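You operate a simulated robot arm through the tools that you are given. There is no shell and no other tool. Be economical: measure what you need, move in short steps, check, and stop when the job is done.

You are at the controls of a simulated robot arm. One attempt, no reset.

TASK
Strip the open mould; lay the disc on seat ONE of the grey tray.
Fine: the mould stays on the ejector jig; clamp the mould before the lever goes up; lever down and clamp open after; leave the other discs.

The check looks at the end state, three seconds after you hand in, the way a careful person would. Anything else that was tipped, shoved, dropped, spilled or broken makes it a failure.

THE ROBOT
A 6-joint arm with a fingered hand, fixed in place. Base frame: the origin is at the foot of the arm, x ahead of it, y to its left, z up. Lengths are in mm, angles in rad, forces in N, time in s.
With the tool pointing down near the work surface it reaches from about 280 to 600 mm from the base axis. Its first joint turns from -2.897 to 2.897 rad. Payload 3.2 kg.
The TCP is the grasp point between the finger pads, 22 mm short of the fingertips. In the tool frame z runs along the fingers and y along their closing line. Largest opening 112 mm; the body of the gripper starts 60 mm behind the TCP. The gripper is a hand of 3 fingers: y runs from the thumb to the fingers, the wrist lies at [0, 0, -218] in the tool frame, and closing takes about 1.5 s.
Orientation is that of the tool frame in the base frame, as a unit quaternion [x, y, z, w]. With the fingers straight down and closing along the base's y, the tool's x points along the base's -x, its y along +y and its z along -z.

THE INTERFACE
- The arm moves only by the tool servo_tool. Its argument "motion" is one flat list of numbers, 7 for each row, row after row: the gripper command, from -1 (fully open) to 1 (shut), values between in proportion, then the shift along the tool's x, y, z in mm, then the turn, a rotation vector about the tool's x, y, z in rad. In form: [jaw, dx, dy, dz, ax, ay, az, jaw, dx, dy, dz, ax, ay, az, ...]. A call has 1 to 12 rows; each row shifts and turns the commanded pose from where the row before left it, along the tool's axes as they then stand. Rows are played at 5 a second. More than 50 mm and 0.15 rad between two rows, or a gripper value outside its range, and nothing of the call is played. Where a pose cannot be reached the arm comes as near as it can. A force on the tool above 50 N (or 10 N above the force at the start of the call, whichever is more), or a blocked arm, ends the call early, and 0.2 s more pass. Each finger travels about 108 mm/s and halts on what it meets, pressing with about 27 N; the grip force reading is that of the motor and also rises with nothing between the fingers. The clock runs only during rows and for 0.2 s after the last one: add rows that do not move to give the fingers time. The reply holds the time, the measured pose of the TCP, the force on the tool along the base axes, the opening and the grip force, in the units named above and with some noise, with the torque about the TCP (base axes, N m) and any sound that the robot's microphone picked up.
- Cameras (640 x 400 px; columns grow to the right, rows downward): "scene" is fixed at [221.3, -651.8, 1702]; the picture's right is [0.99, -0.10, 0.00], its down [-0.09, -0.87, -0.49] and it looks along [0.05, 0.49, -0.87] (base axes); focal length 318 px, centre (320, 200). "wrist" rides on the gripper at [66, 3, -80] in the tool frame; the picture's right is [-0.05, 1.00, 0.00], its down [-0.77, -0.04, -0.64] and it looks along [-0.64, -0.03, 0.77] (tool axes); focal length 275 px, centre (320, 200). There is no depth. A picture from a camera that has moved, and an enlarged one, comes with that camera's place and axes in the base frame and with its lens. The place of the scene camera against the robot may be out by one fixed shift of up to 25 mm in any direction.
- snapshot(camera): a new picture of that camera. No time passes.
- lift_body(by): slides the trunk up (or, below 0, down) by that many mm; the arm rides with it, the base frame stays. It gives what a move gives, with no picture.
- preshape(shape): the hand has 3 fingers and takes this shape, open, in about a second: jaw (thumb against the fingers, like two jaws); tri (thumb and two fingers); tip (a fingertip pinch); poke (one finger out to press); point (the index stretched); flat (the hand flat); cup (the hand cupped); fist (a fist). The gripper value then closes the fingers along that shape, each until it touches; the sizes above hold for jaw. It gives what a move gives, with no picture.
- inspect(camera, box): a new picture of the part [left, top, right, bottom] of that camera's present view, enlarged. No time passes.
- job_done(): hands the job in; it is judged then, once.

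Work in short steps. Places have to be worked out from the pictures, the camera data and where the tool is seen: move nearer, look again, correct. Check each grasp and each placing, and mend what went wrong. You have 120 turns and 68 pictures in all, those below and enlarged ones among them. Open the gripper and draw the arm clear of the work before you hand the job in, unless the task says otherwise; then end with one line.

The tools are called after "Request:" as a command line: name --argument value ..., lists and objects as JSON in quotes. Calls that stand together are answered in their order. servo_tool: Moves the arm, as the interface text tells. Its arguments: {"type":"object","properties":{"motion":{"type":"array"}},"required":["motion"]} The other tools are called the same way: lift_body (by) slides the trunk up or down; preshape (shape) gives the hand a shape; snapshot (camera) takes a picture; inspect (camera, box) takes an enlarged picture of a part of a camera's view; job_done () hands the job in.

At the start:

```text
time_s: 0.0
ee_pos: [87.5, -264.6, 1279.2]
tool_rot: [0.001, 1.0, -0.001, 0.0]
contact_force: [0.5, -0.4, 0.2]
moment: [0.02, -0.02, 0.0]
opening: 112.1
gripper_force: 0.1
shape: jaw
trunk travel left (down, up): [-539.0, 51.0]
```

scene: 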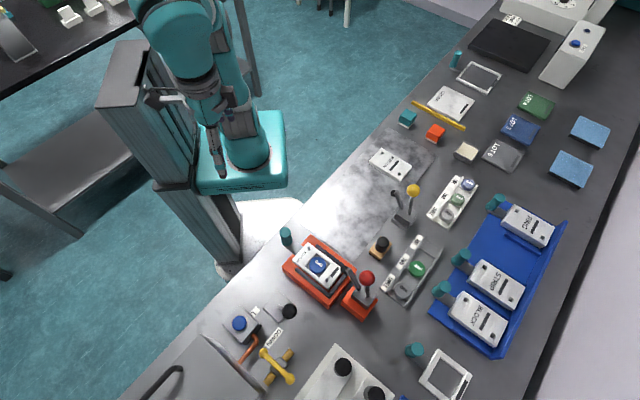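
wrist: 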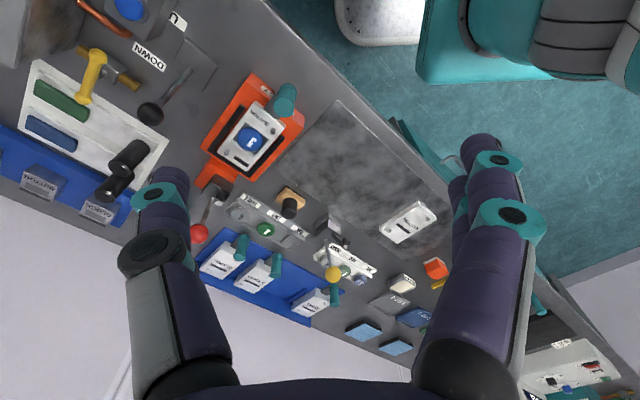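

The orange jig with an open mould and a blue disc seems to be in the middle; I'll enlarge the work area to identify the parts.

Request:
inspect --camera "scene" --box '[260, 210, 400, 330]'

Request:
inspect --camera "scene" --box '[360, 140, 500, 320]'

Request:
inspect --camera "wrist" --box '[180, 60, 400, 260]'

```text
3.33 times, centred on (330, 270) of scene
camera zoom: at [221.3, -651.8, 1702.0], right [0.99, -0.1, 0.0], down [-0.09, -0.87, -0.49], along [0.05, 0.49, -0.87], focal length 1060 px, centre (287, -33)
```

zoom: 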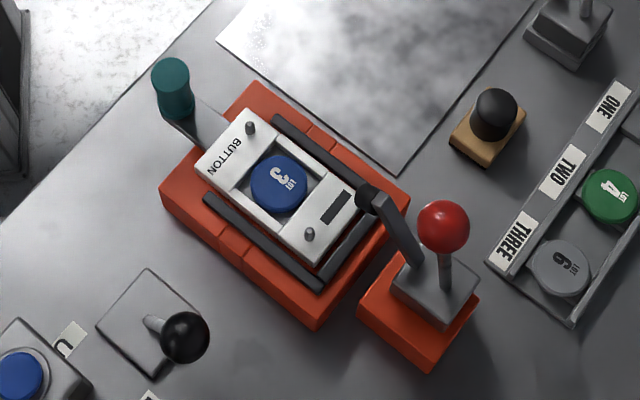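

```text
2.22 times, centred on (430, 230) of scene
camera zoom: at [221.3, -651.8, 1702.0], right [0.99, -0.1, 0.0], down [-0.09, -0.87, -0.49], along [0.05, 0.49, -0.87], focal length 707 px, centre (76, 133)
```

zoom: 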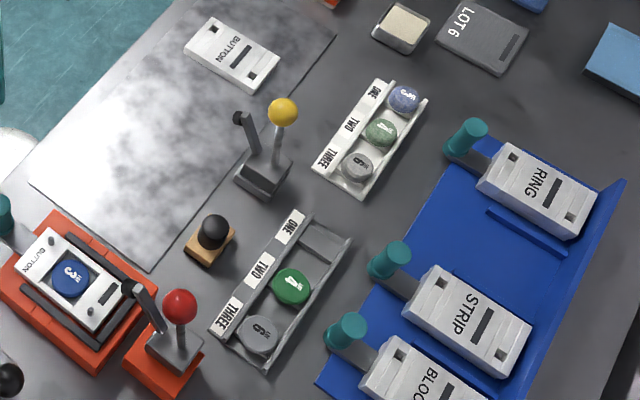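

```text
2.00 times, centred on (290, 160) of wrist
camera zoom: at [20.8, -263.2, 1360.6], right [0.05, 1.0, 0.0], down [0.77, -0.04, 0.64], along [0.64, -0.03, -0.77], focal length 551 px, centre (380, 280)
```

zoom: 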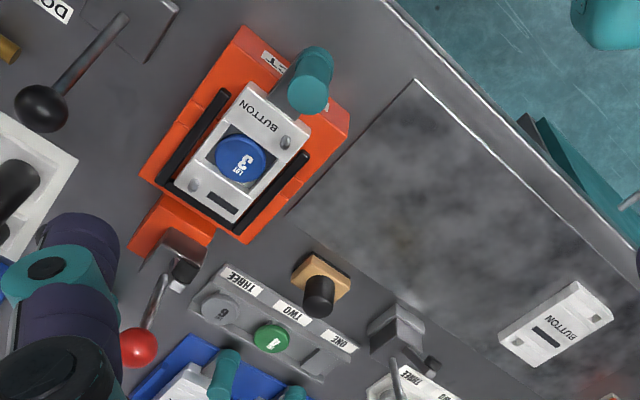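

Now the lever area and labels lower left.

Request:
inspect --camera "scene" --box '[210, 290, 330, 400]'

Request:
inspect --camera "wrist" --box '[60, 0, 280, 220]'

```text
3.64 times, centred on (270, 345) of scene
camera zoom: at [221.3, -651.8, 1702.0], right [0.99, -0.1, 0.0], down [-0.09, -0.87, -0.49], along [0.05, 0.49, -0.87], focal length 1156 px, centre (502, -327)
```

zoom: 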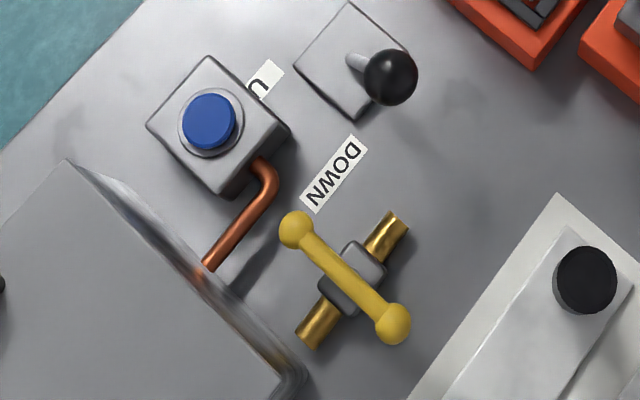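

```text
1.82 times, centred on (170, 110) of wrist
camera zoom: at [20.8, -263.2, 1360.6], right [0.05, 1.0, 0.0], down [0.77, -0.04, 0.64], along [0.64, -0.03, -0.77], focal length 500 px, centre (593, 364)
```

zoom: 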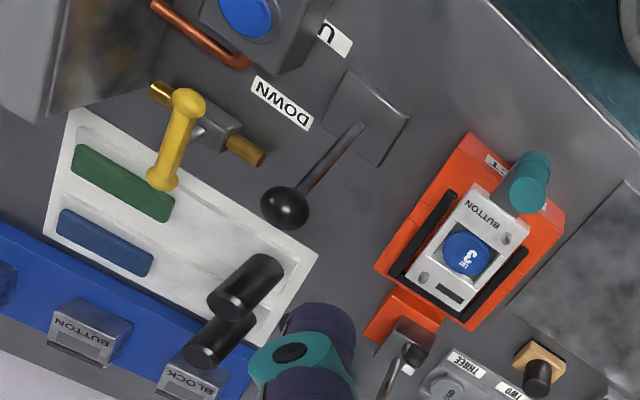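

By triangulating both views I put the disc near (241,-397,919), the lever ball near (167,-514,976) leaning toward DOWN, the red clamp knob near (334,-475,1057) and the table at about z 870. I'll lower the trunk part of the way and then look from closer.

Request:
lift_body --by -140

Request:
servo_tool --motion '[-1, 0, -30, 0, 0, 0, 0, -1, 0, -30, 0, 0, 0, 0, -1, 0, -30, 0, 0, 0, 0, -1, 0, -30, 0, 0, 0, 0]'

Request:
snapshot --camera "wrist"

```text
time_s: 1.7
ee_pos: [86.8, -265.5, 1140.3]
tool_rot: [0.001, 1.0, -0.001, 0.001]
contact_force: [-0.3, 0.2, 0.1]
moment: [-0.02, 0.0, 0.0]
opening: 111.5
gripper_force: 0.0
shape: jaw
trunk travel left (down, up): [-399.0, 191.0]
```

```text
time_s: 2.7
ee_pos: [85.8, -368.2, 1105.7]
tool_rot: [0.001, 1.0, -0.003, 0.001]
contact_force: [-0.3, 0.0, 0.3]
moment: [-0.01, -0.02, -0.01]
opening: 112.1
gripper_force: 0.1
shape: jaw
out of reach, approached as far as the arm can: row 2, 3, 4
trunk travel left (down, up): [-399.0, 191.0]
```

```text
60 pictures are left
camera wrist: at [19.3, -365.9, 1186.1], right [0.05, 1.0, 0.0], down [0.77, -0.03, 0.64], along [0.64, -0.03, -0.77], focal length 275 px, centre (320, 200)
```

wrist: 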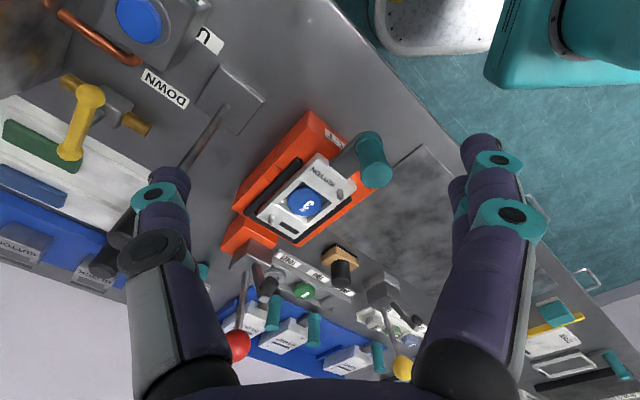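

The trunk is still too high to reach outward. I'll lower it further and then raise the tool to an overview height.

Request:
lift_body --by -120

Request:
servo_tool --motion '[-1, 0, 0, -40, 0, 0, 0, -1, 0, 0, -40, 0, 0, 0, -1, 0, 0, -40, 0, 0, 0, -1, 0, 0, 0, 0, 0, 0]'

```text
time_s: 4.2
ee_pos: [84.9, -366.9, 986.4]
tool_rot: [0.001, 1.0, -0.003, 0.0]
contact_force: [0.7, -0.3, 0.2]
moment: [0.01, -0.01, -0.01]
opening: 112.1
gripper_force: 0.0
shape: jaw
trunk travel left (down, up): [-279.0, 311.0]
```

```text
time_s: 5.2
ee_pos: [81.9, -333.6, 1005.2]
tool_rot: [0.001, 1.0, -0.003, 0.001]
contact_force: [0.1, -0.9, 0.1]
moment: [0.02, 0.02, -0.01]
opening: 112.0
gripper_force: 0.1
shape: jaw
out of reach, approached as far as the arm can: row 1, 2, 3
trunk travel left (down, up): [-279.0, 311.0]
```

The replies show the wrist at the top of the arm's reach sphere, so the trunk should be high and the tool low relative to it. I'll raise the trunk and bring the tool down and over.

Request:
lift_body --by 290

Request:
servo_tool --motion '[-1, 0, 0, 45, 0, 0, 0, -1, 0, 0, 45, 0, 0, 0, -1, -20, -10, 30, 0, 0, 0, -1, -20, -20, 20, 0, 0, 0, -1, -20, -20, 0, 0, 0, 0, -1, 0, 0, 0, 0, 0, 0]'

Request:
snapshot --camera "wrist"

```text
time_s: 8.1
ee_pos: [82.3, -333.5, 1294.3]
tool_rot: [0.0, 1.0, -0.003, 0.001]
contact_force: [-1.3, -0.6, 0.0]
moment: [0.01, -0.02, 0.0]
opening: 111.9
gripper_force: 0.0
shape: jaw
trunk travel left (down, up): [-569.0, 21.0]
```

```text
time_s: 9.5
ee_pos: [142.0, -384.5, 1152.4]
tool_rot: [0.001, 1.0, -0.003, 0.001]
contact_force: [0.1, 0.0, 0.9]
moment: [0.01, 0.0, 0.02]
opening: 111.8
gripper_force: 0.0
shape: jaw
trunk travel left (down, up): [-569.0, 21.0]
```

```text
59 pictures are left
camera wrist: at [75.9, -381.3, 1233.2], right [0.05, 1.0, -0.01], down [0.77, -0.03, 0.64], along [0.64, -0.04, -0.77], focal length 275 px, centre (320, 200)
```

wrist: 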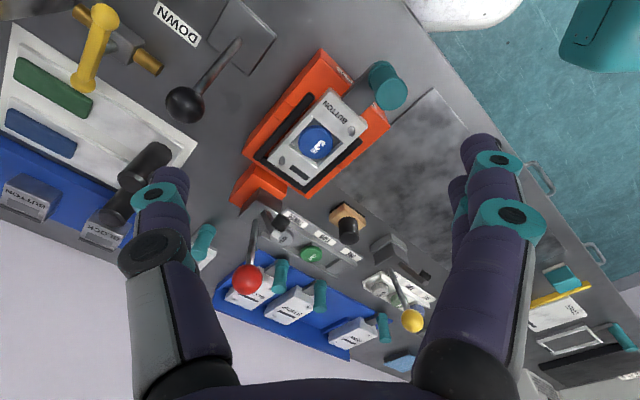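

The arm moves freely here. I'll enlarge the jig, clamp and tray in this view.

Request:
inspect --camera "wrist" --box '[210, 130, 370, 300]'

Request:
inspect --camera "wrist" --box '[150, 0, 410, 190]'

```text
2.35 times, centred on (290, 215) of wrist
camera zoom: at [75.9, -381.3, 1233.2], right [0.05, 1.0, -0.01], down [0.77, -0.03, 0.64], along [0.64, -0.04, -0.77], focal length 648 px, centre (391, 165)
```

zoom: 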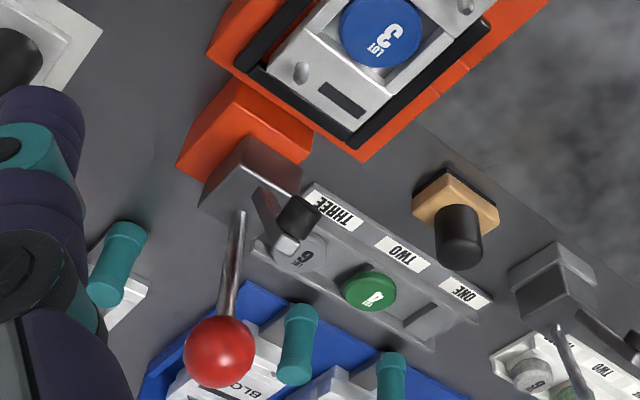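

```text
2.11 times, centred on (280, 95) of wrist
camera zoom: at [75.9, -381.3, 1233.2], right [0.05, 1.0, -0.01], down [0.77, -0.03, 0.64], along [0.64, -0.04, -0.77], focal length 580 px, centre (404, 421)
```

zoom: 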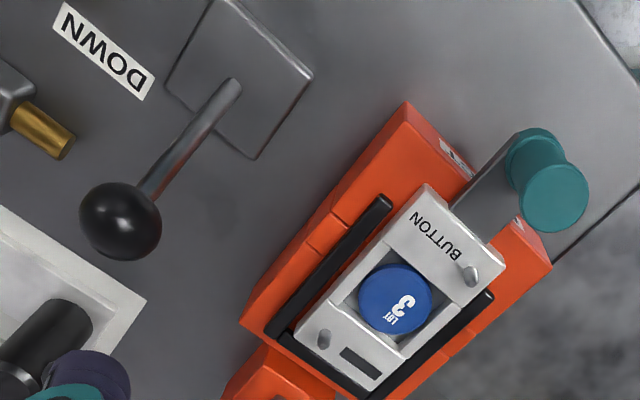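

The red knob is at about (334,-477,1056) and the clamp arm is raised with its pad facing the mould. All the fixtures line up with a direction about 44° off the base axes, so I'll turn the tool by 0.76 rad to match and come near the red knob.

Request:
lift_body --by 20

Request:
servo_tool --motion '[-1, 0, 0, 0, 0, 0, 0.15, -1, 0, 0, 0, 0, 0, 0.15, -1, 0, 0, 0, 0, 0, 0.15, -1, 0, 0, 0, 0, 0, 0.15, -1, 0, 0, 0, 0, 0, 0.15, -0.3, -40, 15, 15, 0, 0, 0.014, -0.3, -40, 15, 15, 0, 0, 0, -0.3, -40, 15, 15, 0, 0, 0, -0.3, -40, 15, 10, 0, 0, 0, -0.3, 0, 0, 0, 0, 0, 0]'

Request:
snapshot --camera "wrist"

```text
time_s: 10.2
ee_pos: [142.3, -384.4, 1172.7]
tool_rot: [0.001, 1.0, -0.004, 0.001]
contact_force: [-0.1, 0.7, 0.3]
moment: [-0.01, -0.01, 0.02]
opening: 111.9
gripper_force: 0.1
shape: jaw
trunk travel left (down, up): [-589.0, 1.0]
```

```text
time_s: 12.4
ee_pos: [241.5, -452.2, 1163.3]
tool_rot: [0.373, 0.928, -0.003, 0.003]
contact_force: [0.8, 0.3, -0.8]
moment: [0.01, 0.02, 0.01]
opening: 73.3
gripper_force: 0.1
shape: jaw
out of reach, approached as far as the arm can: row 2, 3, 4, 5, 7, 8, 9
trunk travel left (down, up): [-589.0, 1.0]
```

```text
56 pictures are left
camera wrist: at [196.6, -404.2, 1243.3], right [0.73, 0.69, 0.0], down [0.53, -0.56, 0.64], along [0.44, -0.47, -0.77], focal length 275 px, centre (320, 200)
```

wrist: 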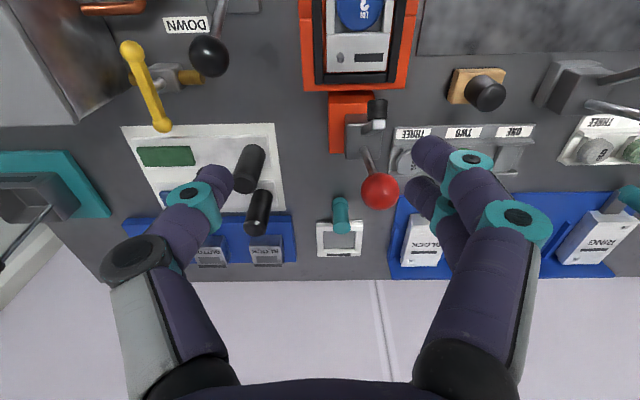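

The view now lines up with the fixtures and confirms the knob at (334,-476,1056). I'll go down to about z 1100 and move over it.

Request:
servo_tool --motion '[-0.3, 0, 10, 30, 0, 0, 0, -0.3, 0, 10, 30, 0, 0, 0, -0.3, -20, 10, 0, 0, 0, 0, -0.3, -20, 10, 0, 0, 0, 0, -0.3, -20, 7, 0, 0, 0, 0, -0.3, -24, 0, 0, 0, 0, 0, -0.3, 0, 0, 0, 0, 0, 0]'

Request:
snapshot --camera "wrist"

```text
time_s: 14.0
ee_pos: [254.1, -447.6, 1160.6]
tool_rot: [0.37, 0.929, 0.0, 0.0]
contact_force: [-0.3, 0.1, 0.7]
moment: [-0.03, 0.01, 0.0]
opening: 73.1
gripper_force: 0.0
shape: jaw
out of reach, approached as far as the arm can: row 1, 2, 3, 4, 5, 6
trunk travel left (down, up): [-589.0, 1.0]
```

```text
55 pictures are left
camera wrist: at [207.0, -400.5, 1240.4], right [0.72, 0.69, 0.0], down [0.54, -0.56, 0.63], along [0.44, -0.46, -0.77], focal length 275 px, centre (320, 200)
```

wrist: 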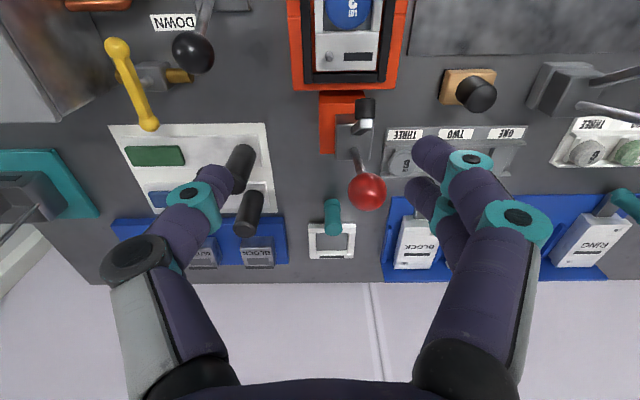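

The tool did not follow the command down, so I'll look at the arm's posture from the scene camera.

Request:
snapshot --camera "scene"

Request:
servo_tool --motion '[-0.3, 0, 0, 0, 0, 0, 0, -0.3, 0, 0, 0, 0, 0, 0, -0.3, 0, 0, 0, 0, 0, 0]'

```text
54 pictures are left
```

scene: 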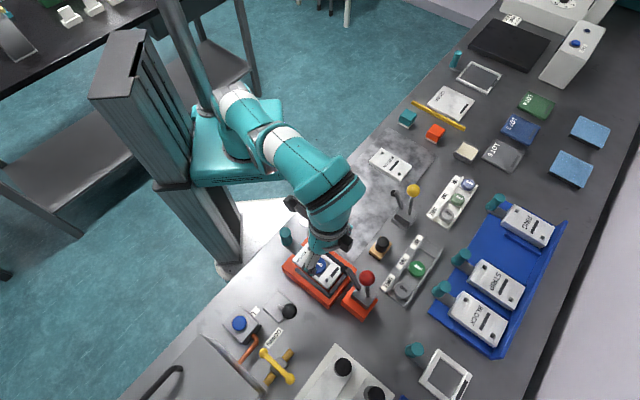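

```text
time_s: 14.8
ee_pos: [253.8, -446.4, 1159.7]
tool_rot: [0.369, 0.929, 0.0, -0.001]
contact_force: [-1.5, 0.4, 0.2]
moment: [0.04, 0.01, 0.0]
opening: 73.0
gripper_force: 0.0
shape: jaw
trunk travel left (down, up): [-589.0, 1.0]
```

The command doesn't build up. I'll test a pure downward step on its own.

Request:
servo_tool --motion '[-0.3, 0, 0, 20, 0, 0, 0, -0.3, 0, 0, 20, 0, 0, 0, -0.3, 0, 0, 0, 0, 0, 0]'

```text
time_s: 15.6
ee_pos: [252.8, -447.2, 1159.2]
tool_rot: [0.37, 0.929, 0.001, -0.002]
contact_force: [0.1, -0.8, 0.2]
moment: [0.0, -0.04, 0.02]
opening: 73.1
gripper_force: 0.1
shape: jaw
out of reach, approached as far as the arm can: row 1, 2
trunk travel left (down, up): [-589.0, 1.0]
```

Going straight down from the edge of the reach sphere fails. I'll pull inward while going down to leave the outstretched posture, then go back out lower.

Request:
servo_tool --motion '[-0.3, 20, 0, 0, 0, 0, 0, -0.3, 20, 0, 0, 0, 0, 0, -0.3, 0, 0, 20, 0, 0, 0, -0.3, 0, 0, 20, 0, 0, 0, -0.3, 0, 0, 20, 0, 0, 0, -0.3, 0, 0, 0, 0, 0, 0]'

```text
time_s: 17.0
ee_pos: [238.5, -453.5, 1161.0]
tool_rot: [0.373, 0.928, 0.0, 0.0]
contact_force: [0.1, 0.2, -0.3]
moment: [-0.03, 0.0, -0.02]
opening: 73.1
gripper_force: 0.1
shape: jaw
out of reach, approached as far as the arm can: row 1, 2, 3, 4, 5
trunk travel left (down, up): [-589.0, 1.0]
```

Even moving inward is flagged, so a wrist joint limit from the turn looks likely. I'll turn back a little and see whether it frees up.

Request:
servo_tool --motion '[-0.3, 0, 0, 0, 0, 0, -0.15, -0.3, 0, 0, 0, 0, 0, -0.15, -0.3, 0, 0, 0, 0, 0, -0.15, -0.3, 0, 0, 20, 0, 0, -0.15, -0.3, 0, 0, 20, 0, 0, 0, -0.3, 0, 0, 0, 0, 0, 0]'

```text
time_s: 18.4
ee_pos: [238.2, -453.8, 1159.3]
tool_rot: [0.082, 0.997, 0.001, 0.0]
contact_force: [-0.5, -0.1, -0.2]
moment: [0.01, 0.02, 0.02]
opening: 73.3
gripper_force: 0.0
shape: jaw
out of reach, approached as far as the arm can: row 4, 5
trunk travel left (down, up): [-589.0, 1.0]
```

Turning is fine but going down is not. I'll test inward and sideways steps separately.

Request:
servo_tool --motion '[-0.3, 30, 0, 0, 0, 0, 0, -0.3, 0, 0, 0, 0, 0, 0]'

Request:
servo_tool --motion '[-0.3, 0, 30, 0, 0, 0, 0, -0.3, 0, 30, 0, 0, 0, 0, -0.3, 0, 0, 0, 0, 0, 0]'

Request:
servo_tool --motion '[-0.3, 0, 0, 30, 0, 0, 0, -0.3, 0, 0, 30, 0, 0, 0, -0.3, 0, 0, 0, 0, 0, 0]'

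```text
time_s: 19.0
ee_pos: [213.5, -461.8, 1162.2]
tool_rot: [0.083, 0.997, -0.001, 0.001]
contact_force: [0.3, -0.8, -0.6]
moment: [0.01, 0.0, -0.03]
opening: 73.2
gripper_force: 0.1
shape: jaw
out of reach, approached as far as the arm can: row 1
trunk travel left (down, up): [-589.0, 1.0]
```

```text
time_s: 19.8
ee_pos: [243.4, -451.0, 1165.7]
tool_rot: [0.082, 0.997, -0.004, 0.001]
contact_force: [0.5, -0.2, 0.0]
moment: [-0.02, -0.01, -0.02]
opening: 73.2
gripper_force: 0.1
shape: jaw
out of reach, approached as far as the arm can: row 1, 2
trunk travel left (down, up): [-589.0, 1.0]
```

```text
time_s: 20.6
ee_pos: [241.9, -452.0, 1160.2]
tool_rot: [0.083, 0.997, 0.0, -0.001]
contact_force: [-0.7, -0.4, 0.1]
moment: [0.02, 0.02, -0.05]
opening: 73.1
gripper_force: 0.1
shape: jaw
out of reach, approached as far as the arm can: row 1, 2
trunk travel left (down, up): [-589.0, 1.0]
```

It only slides around the base axis, as if radius and height are locked together. I'll try upward and inward to break free.

Request:
servo_tool --motion '[-0.3, 0, 30, -30, 0, 0, 0, -0.3, 0, 30, -30, 0, 0, 0, -0.3, 0, 0, 0, 0, 0, 0]'

Request:
servo_tool --motion '[-0.3, 0, 0, 0, 0.1, 0, 0, -0.3, 0, 0, 0, 0.1, 0, 0, -0.3, 0, 0, 0, 0, 0, 0]'

```text
time_s: 21.4
ee_pos: [254.6, -389.2, 1221.5]
tool_rot: [0.082, 0.997, -0.003, 0.002]
contact_force: [-0.2, -0.6, -0.3]
moment: [0.03, 0.0, -0.02]
opening: 73.1
gripper_force: 0.0
shape: jaw
trunk travel left (down, up): [-589.0, 1.0]
```

```text
time_s: 22.2
ee_pos: [256.8, -410.4, 1245.8]
tool_rot: [0.082, 0.991, -0.102, -0.008]
contact_force: [-0.4, 0.2, 0.0]
moment: [0.02, 0.0, 0.0]
opening: 73.0
gripper_force: 0.1
shape: jaw
out of reach, approached as far as the arm can: row 1, 2
trunk travel left (down, up): [-589.0, 1.0]
```

Moving along the edge of the reach sphere worked, so the arm is caught at the stretched-elbow posture. I'll command steps straight toward the shoulder, inward and down together.

Request:
servo_tool --motion '[-0.3, 0, 0, 0, -0.1, 0, 0, -0.3, 0, 0, 0, -0.1, 0, 0, -0.3, 0, 40, 0, 0, 0, 0, -0.3, 0, 40, 0, 0, 0, 0, -0.3, 0, 0, 0, 0, 0, 0]'

Request:
servo_tool --motion '[-0.3, 0, 0, 45, 0, 0, 0, -0.3, 0, 0, 45, 0, 0, 0, -0.3, 0, 0, 0, 0, 0, 0]'

```text
time_s: 23.4
ee_pos: [264.1, -339.4, 1258.6]
tool_rot: [0.082, 0.996, -0.028, -0.001]
contact_force: [-0.2, -0.4, -0.2]
moment: [0.0, -0.01, 0.0]
opening: 72.9
gripper_force: 0.1
shape: jaw
out of reach, approached as far as the arm can: row 1, 2, 4
trunk travel left (down, up): [-589.0, 1.0]
```

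```text
time_s: 24.2
ee_pos: [263.3, -387.8, 1218.9]
tool_rot: [0.082, 0.996, -0.028, 0.0]
contact_force: [0.4, 0.5, -0.4]
moment: [-0.01, 0.0, 0.02]
opening: 72.9
gripper_force: 0.1
shape: jaw
out of reach, approached as far as the arm can: row 1, 2
trunk travel left (down, up): [-589.0, 1.0]
```

Only motion along the sphere works. The last time I got free was right after a trunk move, so I'll lower the trunk a bit and try again.

Request:
lift_body --by -40

Request:
servo_tool --motion '[-0.3, 0, 0, 45, 0, 0, 0, -0.3, 0, 0, 0, 0, 0, 0]'

```text
time_s: 25.0
ee_pos: [263.2, -387.3, 1178.9]
tool_rot: [0.082, 0.996, -0.028, -0.001]
contact_force: [1.0, 0.5, -0.6]
moment: [-0.02, -0.01, 0.0]
opening: 73.0
gripper_force: 0.2
shape: jaw
trunk travel left (down, up): [-549.0, 41.0]
```

```text
time_s: 25.6
ee_pos: [266.5, -409.3, 1158.1]
tool_rot: [0.081, 0.996, -0.026, -0.002]
contact_force: [-0.1, -0.7, -0.3]
moment: [0.02, -0.01, 0.0]
opening: 73.0
gripper_force: 0.0
shape: jaw
out of reach, approached as far as the arm can: row 1
trunk travel left (down, up): [-549.0, 41.0]
```

I'll ride back up and inward to the earlier posture, where downward moves worked.

Request:
servo_tool --motion '[-0.3, 30, 25, -40, 0, 0, 0, -0.3, 35, 20, -35, 0, 0, 0, -0.3, 35, 15, -30, 0, 0, 0, -0.3, 35, 15, -20, 0, 0, 0, -0.3, 35, 15, 0, 0, 0, 0, -0.3, 0, 20, 0, 0, 0, 0, -0.3, 0, 0, 0, 0, 0, 0]'

Request:
servo_tool --motion '[-0.3, 0, 0, 45, 0, 0, 0, -0.3, 0, 0, 0, 0, 0, 0]'

```text
refused: row 1 steps farther than a row can; nothing moved
```

```text
time_s: 26.2
ee_pos: [266.9, -434.3, 1133.3]
tool_rot: [0.081, 0.996, -0.027, -0.002]
contact_force: [-0.7, 0.7, -0.2]
moment: [-0.01, 0.01, 0.0]
opening: 72.8
gripper_force: 0.1
shape: jaw
out of reach, approached as far as the arm can: row 1
trunk travel left (down, up): [-549.0, 41.0]
```

The first row was too long, so I'll repeat with shorter rows.

Request:
servo_tool --motion '[-0.3, 25, 25, -30, 0, 0, 0, -0.3, 25, 25, -30, 0, 0, 0, -0.3, 25, 25, -30, 0, 0, 0, -0.3, 30, 20, -30, 0, 0, 0, -0.3, 35, 10, -20, 0, 0, 0, -0.3, 35, 10, 0, 0, 0, 0, -0.3, 0, 0, 0, 0, 0, 0]'

Request:
servo_tool --motion '[-0.3, 0, 0, 45, 0, 0, 0, -0.3, 0, 0, 0, 0, 0, 0]'

```text
time_s: 27.8
ee_pos: [112.7, -286.6, 1265.5]
tool_rot: [0.082, 0.996, -0.028, 0.0]
contact_force: [0.6, 0.9, 0.4]
moment: [-0.01, 0.0, 0.01]
opening: 73.3
gripper_force: 0.0
shape: jaw
trunk travel left (down, up): [-549.0, 41.0]
```

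```text
time_s: 28.4
ee_pos: [110.8, -288.5, 1218.6]
tool_rot: [0.082, 0.996, -0.028, 0.0]
contact_force: [-0.2, 0.2, -0.5]
moment: [0.02, -0.02, -0.02]
opening: 73.1
gripper_force: 0.0
shape: jaw
trunk travel left (down, up): [-549.0, 41.0]
```

Free again. I'll raise the trunk fully, go down well inside the sphere, and then turn.

Request:
lift_body --by 40

Request:
servo_tool --motion '[-0.3, 0, 0, 45, 0.055, 0, 0, -0.3, 0, 0, 45, 0, 0, 0, -0.3, 0, 0, 40, 0, 0, 0, -0.3, 0, 0, 20, 0, 0, 0, -0.3, 0, 0, 0, 0, 0, 0.15, -0.3, 0, 0, 0, 0, 0, 0.15, -0.3, 0, 0, 0, 0, 0, 0.15, -0.3, 0, 0, 0, 0, 0, 0.149, -0.3, 0, 0, 0, 0, 0, 0]'

```text
time_s: 29.2
ee_pos: [111.7, -287.7, 1258.2]
tool_rot: [0.082, 0.996, -0.029, -0.001]
contact_force: [-0.3, 0.8, -0.1]
moment: [-0.01, -0.02, 0.0]
opening: 73.3
gripper_force: 0.1
shape: jaw
trunk travel left (down, up): [-589.0, 1.0]
```

```text
time_s: 31.2
ee_pos: [-54.2, -284.5, 1186.4]
tool_rot: [0.369, 0.928, -0.052, 0.015]
contact_force: [0.2, 0.0, -1.5]
moment: [0.0, 0.02, 0.02]
opening: 73.2
gripper_force: 0.0
shape: jaw
out of reach, approached as far as the arm can: row 2, 3, 4, 5, 6, 7, 8
trunk travel left (down, up): [-589.0, 1.0]
```

Yaw toward this side seems to run into a joint limit, because the base joint swung instead of the wrist. I'll undo the turn and tilt, then check the posture.

Request:
servo_tool --motion '[-0.3, 0, 0, -20, 0, 0, -0.15, -0.3, 0, 0, -20, 0, 0, -0.15, -0.3, 0, 0, -20, 0, 0, -0.15, -0.3, 0, 0, -20, 0, 0, -0.15, -0.3, 0, 0, 0, 0, 0, 0]'

Request:
snapshot --camera "scene"

```text
time_s: 32.4
ee_pos: [-51.0, -276.0, 1265.3]
tool_rot: [0.08, 0.995, -0.055, -0.003]
contact_force: [0.2, -0.4, -0.2]
moment: [-0.02, -0.01, -0.03]
opening: 73.3
gripper_force: 0.1
shape: jaw
trunk travel left (down, up): [-589.0, 1.0]
```

```text
53 pictures are left
```

scene: 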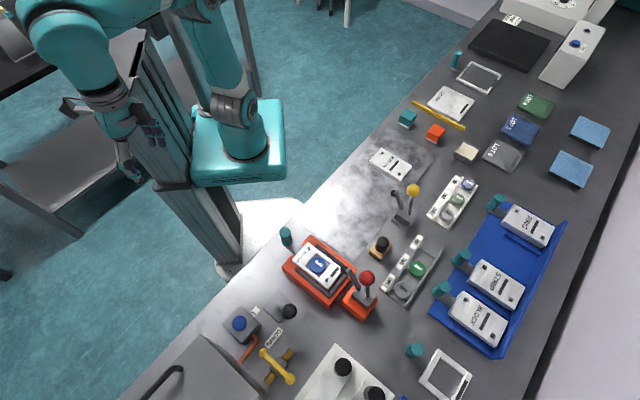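

The arm is elbow-up here, so the upper arm was probably near a lean-back limit. I'll take out the tilt, move out over the table at moderate reach, and try turning the opposite way.

Request:
servo_tool --motion '[-0.3, 0, -30, 0, -0.055, 0, 0, -0.3, -20, -30, 0, -0.055, 0, 0, -0.3, -40, -16, 10, 0, 0, 0, -0.3, -40, 0, 10, 0, 0, 0, -0.3, -40, 0, 15, 0, 0, 0, -0.3, -40, 0, 15, 0, 0, 0, -0.3, -28, 0, 15, 0, 0, 0, -0.3, 0, 0, 0, 0, 0, 0]'

Request:
servo_tool --motion '[-0.3, 0, 0, 0, 0, 0, -0.15, -0.3, 0, 0, 0, 0, 0, -0.15, -0.3, 0, 0, 0, 0, 0, -0.15, -0.3, 0, 0, 0, 0, 0, -0.15, -0.3, 0, 0, 0, 0, 0, 0]'

```text
time_s: 34.2
ee_pos: [139.2, -382.7, 1208.3]
tool_rot: [0.082, 0.997, 0.0, 0.002]
contact_force: [0.0, 0.6, 0.6]
moment: [-0.01, 0.0, 0.0]
opening: 73.0
gripper_force: 0.1
shape: jaw
trunk travel left (down, up): [-589.0, 1.0]
```

```text
time_s: 35.4
ee_pos: [140.6, -383.7, 1207.5]
tool_rot: [-0.217, 0.976, 0.0, 0.001]
contact_force: [-0.5, 0.5, 0.4]
moment: [-0.03, 0.02, 0.0]
opening: 73.3
gripper_force: 0.1
shape: jaw
trunk travel left (down, up): [-589.0, 1.0]
```

Turning this way works without flags. Now I'll test going down 80 mm.

Request:
servo_tool --motion '[-0.3, 0, 0, 40, 0, 0, 0, -0.3, 0, 0, 40, 0, 0, 0, -0.3, 0, 0, 30, 0, 0, 0, -0.3, 0, 0, 0, 0, 0, 0]'

```text
time_s: 36.4
ee_pos: [140.4, -384.6, 1097.6]
tool_rot: [-0.217, 0.976, 0.0, 0.001]
contact_force: [0.0, 0.5, -0.1]
moment: [0.03, -0.01, 0.0]
opening: 73.0
gripper_force: 0.1
shape: jaw
trunk travel left (down, up): [-589.0, 1.0]
```

Down works. I'll continue turning to the opposite alignment, with the thumb and fingers swapped.

Request:
servo_tool --motion '[-0.3, 0, 0, 0, 0, 0, -0.15, -0.3, 0, 0, 0, 0, 0, -0.15, -0.3, 0, 0, 0, 0, 0, -0.15, -0.3, 0, 0, 0, 0, 0, -0.15, -0.3, 0, 0, 0, 0, 0, -0.15, -0.3, 0, 0, 0, 0, 0, -0.15, -0.3, 0, 0, 0, 0, 0, -0.15, -0.3, 0, 0, 0, 0, 0, -0.15, -0.3, 0, 0, 0, 0, 0, -0.15, -0.3, 0, 0, 0, 0, 0, -0.15, -0.3, 0, 0, 0, 0, 0, -0.15, -0.3, 0, 0, 0, 0, 0, -0.15]'

```text
time_s: 39.0
ee_pos: [140.6, -385.9, 1096.6]
tool_rot: [0.9, -0.436, 0.002, 0.0]
contact_force: [-0.1, -0.2, 0.1]
moment: [0.0, 0.01, 0.0]
opening: 72.8
gripper_force: 0.0
shape: jaw
trunk travel left (down, up): [-589.0, 1.0]
```

Orientation is nearly right. I'll finish the turn and move to a point about 70 mm short of the red knob at z 1045, with the fingers open on either side.

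Request:
servo_tool --motion '[-0.3, 0, 0, 0, 0, 0, -0.138, -0.3, 35, -17, 0, 0, 0, 0, -0.3, 35, -17, 12, 0, 0, 0, -0.3, 35, -17, 20, 0, 0, 0, -0.3, 28, -17, 20, 0, 0, 0, -0.3, 0, 0, 0, 0, 0, 0]'

Request:
snapshot --camera "wrist"

Request:
inspect --camera "scene" --box '[260, 200, 420, 330]'

```text
time_s: 40.4
ee_pos: [284.0, -427.7, 1044.4]
tool_rot: [0.927, -0.375, 0.002, 0.0]
contact_force: [1.2, 0.0, 0.5]
moment: [0.02, -0.01, 0.01]
opening: 72.9
gripper_force: 0.0
shape: jaw
trunk travel left (down, up): [-589.0, 1.0]
```

```text
52 pictures are left
camera wrist: at [329.9, -476.2, 1124.7], right [-0.73, -0.69, 0.0], down [-0.53, 0.56, 0.63], along [-0.43, 0.46, -0.77], focal length 275 px, centre (320, 200)
```

wrist: 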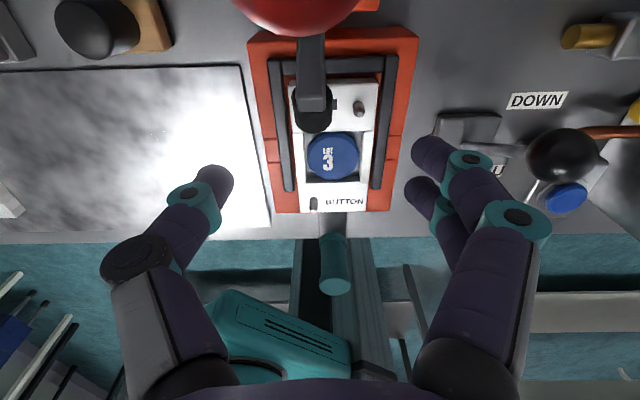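

```text
3.08 times, centred on (340, 265) of scene
camera zoom: at [221.3, -651.8, 1702.0], right [0.99, -0.1, 0.0], down [-0.09, -0.87, -0.49], along [0.05, 0.49, -0.87], focal length 978 px, centre (258, 0)
```

zoom: 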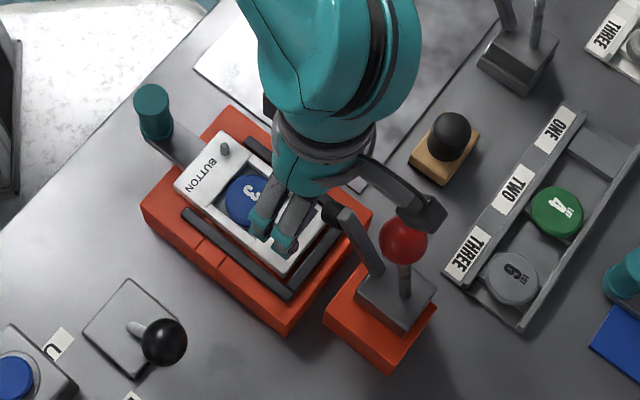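

The gripper straddles the clamp line and the knob is straight ahead. I'll slide 70 mm outward so the knob sits between the fingers, then close gently.

Request:
servo_tool --motion '[-0.3, 20, 0, 0, 0, 0, 0, -0.3, 20, 0, 0, 0, 0, 0, -0.3, 15, 0, 0, 0, 0, 0, -0.3, 15, 0, 0, 0, 0, 0, -0.3, 0, 0, 0, 0, 0, 0]'

Request:
inspect --camera "scene" --box '[260, 200, 420, 330]'

```text
time_s: 41.6
ee_pos: [324.1, -467.5, 1046.7]
tool_rot: [0.927, -0.375, 0.001, -0.001]
contact_force: [-0.7, 0.4, -0.1]
moment: [0.01, -0.02, -0.03]
opening: 73.1
gripper_force: 0.0
shape: jaw
out of reach, approached as far as the arm can: row 4
trunk travel left (down, up): [-589.0, 1.0]
```

```text
3.08 times, centred on (340, 265) of scene
camera zoom: at [221.3, -651.8, 1702.0], right [0.99, -0.1, 0.0], down [-0.09, -0.87, -0.49], along [0.05, 0.49, -0.87], focal length 978 px, centre (258, 0)
```

zoom: 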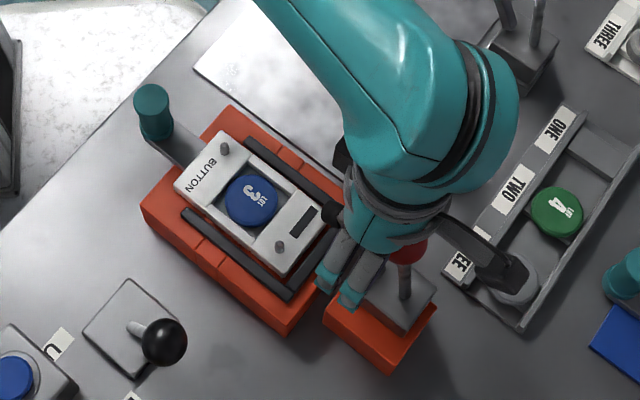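

I'm 15 mm short at the edge of reach. I'll tilt the tool slightly so the wrist moves inward, then go the rest of the way and close.

Request:
servo_tool --motion '[-0.3, 0, 0, 0, 0, 0.1, 0, -0.3, 0, 0, 4, 0, 0.1, 0, -0.3, 10, 0, 0, 0, 0, 0, -0.3, 4, 0, 0, 0, 0, 0, -0.3, 0, 0, 0, 0, 0, 0]'

Request:
snapshot --camera "wrist"

```text
time_s: 42.8
ee_pos: [335.3, -477.3, 1043.9]
tool_rot: [0.922, -0.373, 0.095, 0.037]
contact_force: [-0.7, -0.2, -0.1]
moment: [0.02, 0.02, 0.0]
opening: 73.4
gripper_force: 0.0
shape: jaw
trunk travel left (down, up): [-589.0, 1.0]
```

```text
49 pictures are left
camera wrist: at [368.7, -515.4, 1135.9], right [-0.73, -0.69, -0.01], down [-0.61, 0.64, 0.47], along [-0.31, 0.35, -0.88], focal length 275 px, centre (320, 200)
```

wrist: 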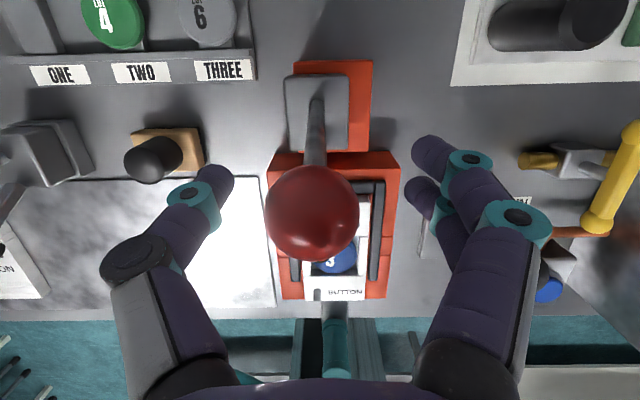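

The knob sits between the fingers. I'll raise a few mm to centre on it and close.

Request:
servo_tool --motion '[-0.3, 0, 0, -8, 0, 0, 0, 0.3, 0, 0, 0, 0, 0, 0, 0.6, 0, 0, 0, 0, 0, 0, 0.6, 0, 0, 0, 0, 0, 0, 0.6, 0, 0, 0, 0, 0, 0, 0.6, 0, 0, 0, 0, 0, 0]'

Request:
snapshot --camera "wrist"

```text
time_s: 44.2
ee_pos: [334.3, -478.5, 1050.7]
tool_rot: [0.922, -0.373, 0.095, 0.037]
contact_force: [2.4, 1.4, -0.5]
moment: [0.01, 0.03, 0.0]
opening: 23.8
gripper_force: 0.0
shape: jaw
trunk travel left (down, up): [-589.0, 1.0]
```

```text
48 pictures are left
camera wrist: at [367.4, -514.3, 1143.3], right [-0.73, -0.69, -0.01], down [-0.61, 0.64, 0.47], along [-0.31, 0.35, -0.88], focal length 275 px, centre (320, 200)
```

wrist: 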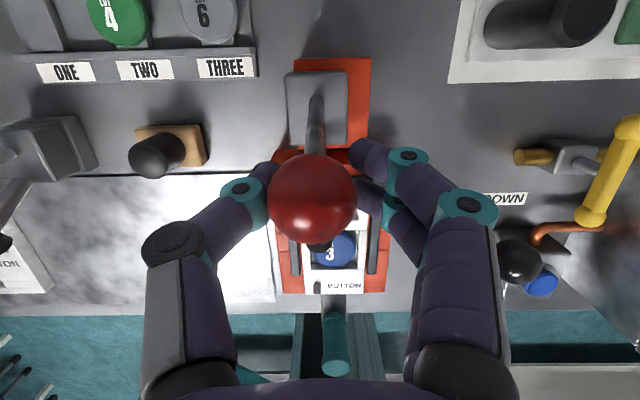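

Opening reads 23.8 with no grip force. I'll close further and see where it stops.

Request:
servo_tool --motion '[1, 0, 0, 0, 0, 0, 0, 1, 0, 0, 0, 0, 0, 0, 1, 0, 0, 0, 0, 0, 0]'

Request:
snapshot --camera "wrist"

```text
time_s: 45.0
ee_pos: [335.5, -478.4, 1050.0]
tool_rot: [0.923, -0.373, 0.092, 0.037]
contact_force: [2.6, 1.7, -14.7]
moment: [-0.02, 0.15, 0.01]
opening: 10.9
gripper_force: 26.9
shape: jaw
trunk travel left (down, up): [-589.0, 1.0]
```

```text
47 pictures are left
camera wrist: at [368.3, -515.3, 1141.4], right [-0.73, -0.69, -0.01], down [-0.61, 0.64, 0.47], along [-0.32, 0.35, -0.88], focal length 275 px, centre (320, 200)
```

wrist: 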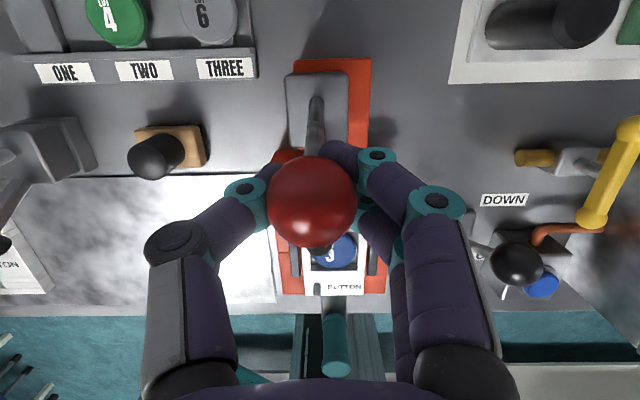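

The fingers hold the rod just under the ball. I'll test a small move toward the mould and watch the force and the clamp arm.

Request:
servo_tool --motion '[1, -5, 0, 0, 0, 0, 0, 1, -5, 0, 0, 0, 0, 0, 1, 0, 0, 0, 0, 0, 0]'

Request:
snapshot --camera "wrist"

```text
time_s: 45.8
ee_pos: [331.0, -472.5, 1046.5]
tool_rot: [0.923, -0.372, 0.092, 0.036]
contact_force: [17.7, -11.4, -16.0]
moment: [-0.18, -0.02, -0.07]
opening: 8.4
gripper_force: 27.1
shape: jaw
trunk travel left (down, up): [-589.0, 1.0]
```

```text
46 pictures are left
camera wrist: at [364.7, -510.1, 1138.1], right [-0.73, -0.69, -0.01], down [-0.61, 0.64, 0.47], along [-0.32, 0.35, -0.88], focal length 275 px, centre (320, 200)
```

wrist: 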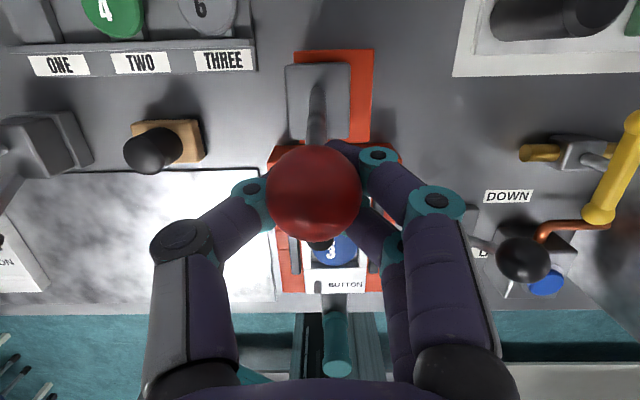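

Toward the mould it's blocked: 21 N and the handle stayed put. The handle must swing outward, so I'll go back and move outward along the arc.

Request:
servo_tool --motion '[1, 10, 0, 0, 0, 0, 0, 1, 10, 0, 1, 0, 0.05, 0, 1, 10, 0, 1, 0, 0.05, 0, 1, 0, 0, 0, 0, 0, 0]'

Request:
snapshot --camera "wrist"

```text
time_s: 46.8
ee_pos: [351.5, -491.3, 1049.5]
tool_rot: [0.917, -0.371, 0.135, 0.053]
contact_force: [0.9, 8.3, -42.5]
moment: [0.29, 0.32, 0.03]
opening: 7.7
gripper_force: 26.9
shape: jaw
trunk travel left (down, up): [-589.0, 1.0]
```

```text
45 pictures are left
camera wrist: at [377.2, -523.3, 1145.4], right [-0.73, -0.69, -0.02], down [-0.64, 0.67, 0.39], along [-0.25, 0.29, -0.92], focal length 275 px, centre (320, 200)
```

wrist: 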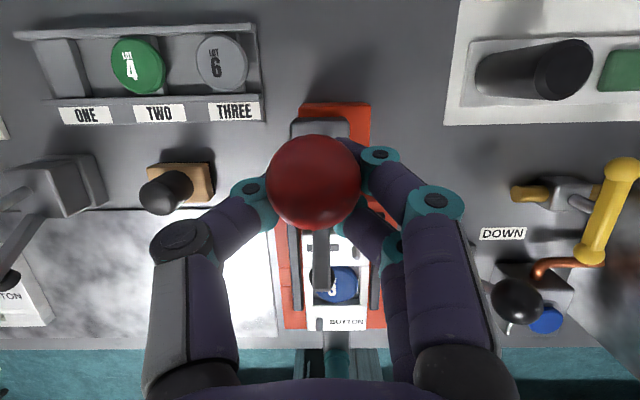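

The clamp arm is coming down over the mould as the handle goes outward, with 42 N pulling because I'm a little high. I'll ease down and carry on along the arc.

Request:
servo_tool --motion '[1, 0, 0, 5, 0, 0, 0, 1, 5, 0, 3, 0, 0.03, 0, 1, 8, 0, 4, 0, 0.05, 0, 1, 8, 0, 5, 0, 0.05, 0, 1, 0, 0, 0, 0, 0, 0]'

```text
time_s: 48.0
ee_pos: [367.2, -508.3, 1042.4]
tool_rot: [0.906, -0.367, 0.196, 0.078]
contact_force: [-6.1, 16.0, -35.2]
moment: [0.56, 0.29, 0.04]
opening: 6.8
gripper_force: 27.1
shape: jaw
trunk travel left (down, up): [-589.0, 1.0]
```

The force pulls along the rod, so my radius is slightly large. I'll move a bit nearer the hinge and continue.

Request:
servo_tool --motion '[1, -2, 0, 6, 0, 0, 0, 1, 7, 0, 7, 0, 0.05, 0, 1, 7, 0, 7, 0, 0.05, 0, 1, 7, 0, 8, 0, 0.05, 0, 1, 0, 0, 0, 0, 0, 0]'

Request:
snapshot --camera "wrist"

```text
time_s: 49.2
ee_pos: [385.6, -526.8, 1024.2]
tool_rot: [0.889, -0.361, 0.262, 0.103]
contact_force: [-22.3, 24.8, -33.3]
moment: [0.91, 0.56, 0.02]
opening: 6.5
gripper_force: 26.9
shape: jaw
trunk travel left (down, up): [-589.0, 1.0]
```

```text
44 pictures are left
camera wrist: at [392.1, -538.7, 1128.4], right [-0.72, -0.69, -0.03], down [-0.69, 0.72, 0.12], along [-0.06, 0.11, -0.99], focal length 275 px, centre (320, 200)
```

wrist: 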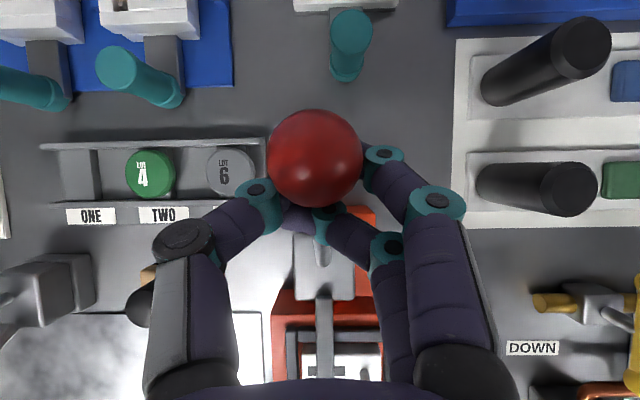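

I'll check the clamp arm in the scene camera.

Request:
inspect --camera "scene" --box '[270, 210, 410, 330]'

```text
3.33 times, centred on (340, 270) of scene
camera zoom: at [221.3, -651.8, 1702.0], right [0.99, -0.1, 0.0], down [-0.09, -0.87, -0.49], along [0.05, 0.49, -0.87], focal length 1060 px, centre (253, -33)
```

zoom: 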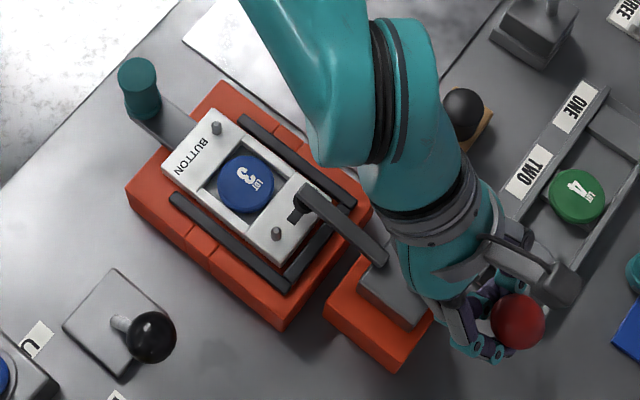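

The arm is almost down on the mould edge. I'll push the handle further along the arc.

Request:
servo_tool --motion '[1, -1, 0, 6, 0, 0, 0, 1, 2, 0, 6, 0, 0.04, 0, 1, 2, 0, 6, 0, 0.04, 0, 1, 2, 0, 6, 0, 0.04, 0, 1, 0, 0, 0, 0, 0, 0]'

Request:
inspect --camera "scene" --box '[270, 210, 410, 330]'

```text
time_s: 50.3
ee_pos: [395.7, -536.2, 1010.0]
tool_rot: [0.872, -0.355, 0.313, 0.122]
contact_force: [-25.1, 18.7, 2.1]
moment: [0.79, 0.61, 0.06]
opening: 6.5
gripper_force: 27.0
shape: jaw
trunk travel left (down, up): [-589.0, 1.0]
stopped in row 5: the force on the tool passed its limit at 58 N (the readings are from after the stop); the commanded pose is now the measured one
```

```text
3.33 times, centred on (340, 270) of scene
camera zoom: at [221.3, -651.8, 1702.0], right [0.99, -0.1, 0.0], down [-0.09, -0.87, -0.49], along [0.05, 0.49, -0.87], focal length 1060 px, centre (253, -33)
```

zoom: 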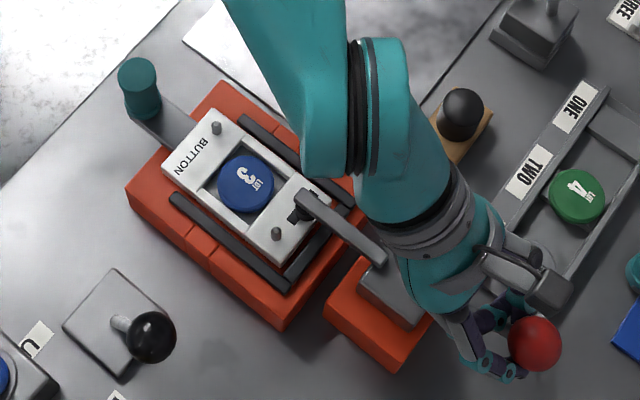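

It may have reached its stop. I'll push another small step along the tangent to check, then release.

Request:
servo_tool --motion '[1, 0, 0, 5, 0, 0, 0, 1, 0, 0, 5, 0, 0, 0, 1, 0, 0, 0, 0, 0, 0]'

```text
time_s: 50.8
ee_pos: [395.5, -536.6, 1008.6]
tool_rot: [0.872, -0.354, 0.316, 0.122]
contact_force: [-33.8, 27.0, 19.2]
moment: [0.82, 0.67, 0.18]
opening: 7.4
gripper_force: 26.9
shape: jaw
trunk travel left (down, up): [-589.0, 1.0]
stopped in row 2: the force on the tool passed its limit at 53 N (the readings are from after the stop); the commanded pose is now the measured one
```

It's at a firm stop. I'll release the knob, back off along the fingers, and check that the clamp stays.

Request:
servo_tool --motion '[-0.2, 0, 0, 0, 0, 0, 0, -0.2, 0, 0, 0, 0, 0, 0, -0.2, 0, 0, 0, 0, 0, 0, -0.2, 0, 0, 0, 0, 0, 0, -0.2, 0, 0, -20, 0, 0, 0, -0.2, 0, 0, -30, 0, 0, 0, -0.2, 0, 0, -30, 0, 0, 0, -0.2, 0, 0, 0, 0, 0, 0]'

Request:
snapshot --camera "wrist"

Request:
inspect --camera "scene" --box '[270, 210, 410, 330]'

```text
time_s: 52.6
ee_pos: [369.4, -503.6, 1061.7]
tool_rot: [0.873, -0.354, 0.313, 0.121]
contact_force: [0.2, 0.2, 0.1]
moment: [-0.02, 0.01, 0.03]
opening: 66.6
gripper_force: 0.0
shape: jaw
trunk travel left (down, up): [-589.0, 1.0]
```

```text
41 pictures are left
camera wrist: at [365.9, -508.4, 1166.3], right [-0.72, -0.69, -0.04], down [-0.69, 0.72, 0.01], along [0.02, 0.03, -1.0], focal length 275 px, centre (320, 200)
```

wrist: 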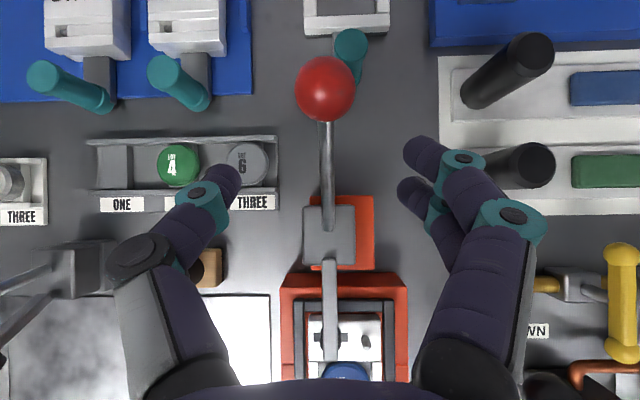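

```text
3.33 times, centred on (340, 270) of scene
camera zoom: at [221.3, -651.8, 1702.0], right [0.99, -0.1, 0.0], down [-0.09, -0.87, -0.49], along [0.05, 0.49, -0.87], focal length 1060 px, centre (253, -33)
```

zoom: 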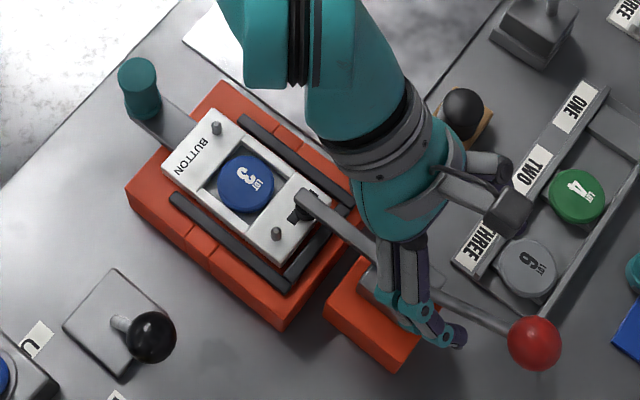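

The clamp holds and its pad rests on the mould. Next is the lever: I'll move inward at this height, bring the tool upright, then shift sideways to above the black ball.

Request:
servo_tool --motion '[-0.2, -26.7, 0, -21.8, 0, 0, 0, -0.2, -26.7, 0, -21.8, 0, 0, 0, -0.2, -26.7, 0, -21.8, 0, 0, 0, -0.2, -26.7, 0, -21.8, 0, 0, 0, -0.2, 0, 0, 0, 0, -0.137, 0, -0.2, 0, 0, 0, 0, -0.137, 0, -0.2, 0, 0, 0, 0, -0.137, 0, -0.2, 0, 0, 0, 0, -0.137, 0, -0.2, 0, 0, 0, 0, -0.137, 0, -0.2, 0, 0, 0, 0, 0, 0]'

Request:
servo_tool --motion '[-0.2, 0, 37, 0, 0, 0, 0, -0.2, 0, 37, 0, 0, 0, 0, -0.2, 0, 37, 0, 0, 0, 0, -0.2, 0, 37, 0, 0, 0, 0, -0.2, 0, 0, 0, 0, 0, 0]'

Request:
snapshot --camera "wrist"

```text
time_s: 54.8
ee_pos: [266.3, -412.3, 1064.6]
tool_rot: [0.927, -0.375, 0.0, -0.005]
contact_force: [-0.3, 0.0, 0.4]
moment: [0.0, 0.0, 0.0]
opening: 67.2
gripper_force: 0.1
shape: jaw
trunk travel left (down, up): [-589.0, 1.0]
```

```text
time_s: 56.0
ee_pos: [163.0, -519.1, 1064.7]
tool_rot: [0.928, -0.374, 0.001, -0.005]
contact_force: [0.6, 0.2, -0.6]
moment: [-0.02, 0.01, 0.0]
opening: 67.2
gripper_force: 0.1
shape: jaw
trunk travel left (down, up): [-589.0, 1.0]
```

```text
39 pictures are left
camera wrist: at [208.5, -568.5, 1144.0], right [-0.73, -0.69, -0.01], down [-0.53, 0.56, 0.64], along [-0.43, 0.47, -0.77], focal length 275 px, centre (320, 200)
```

wrist: 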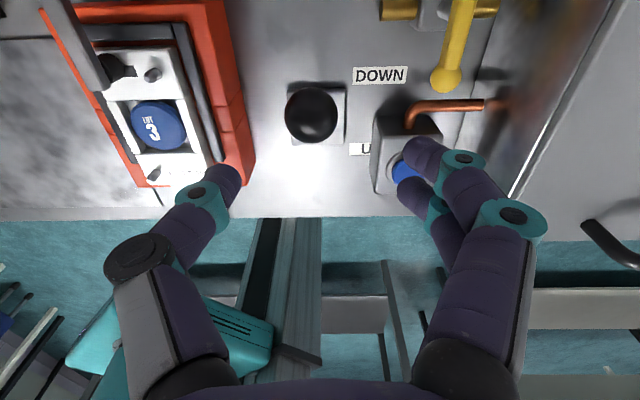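

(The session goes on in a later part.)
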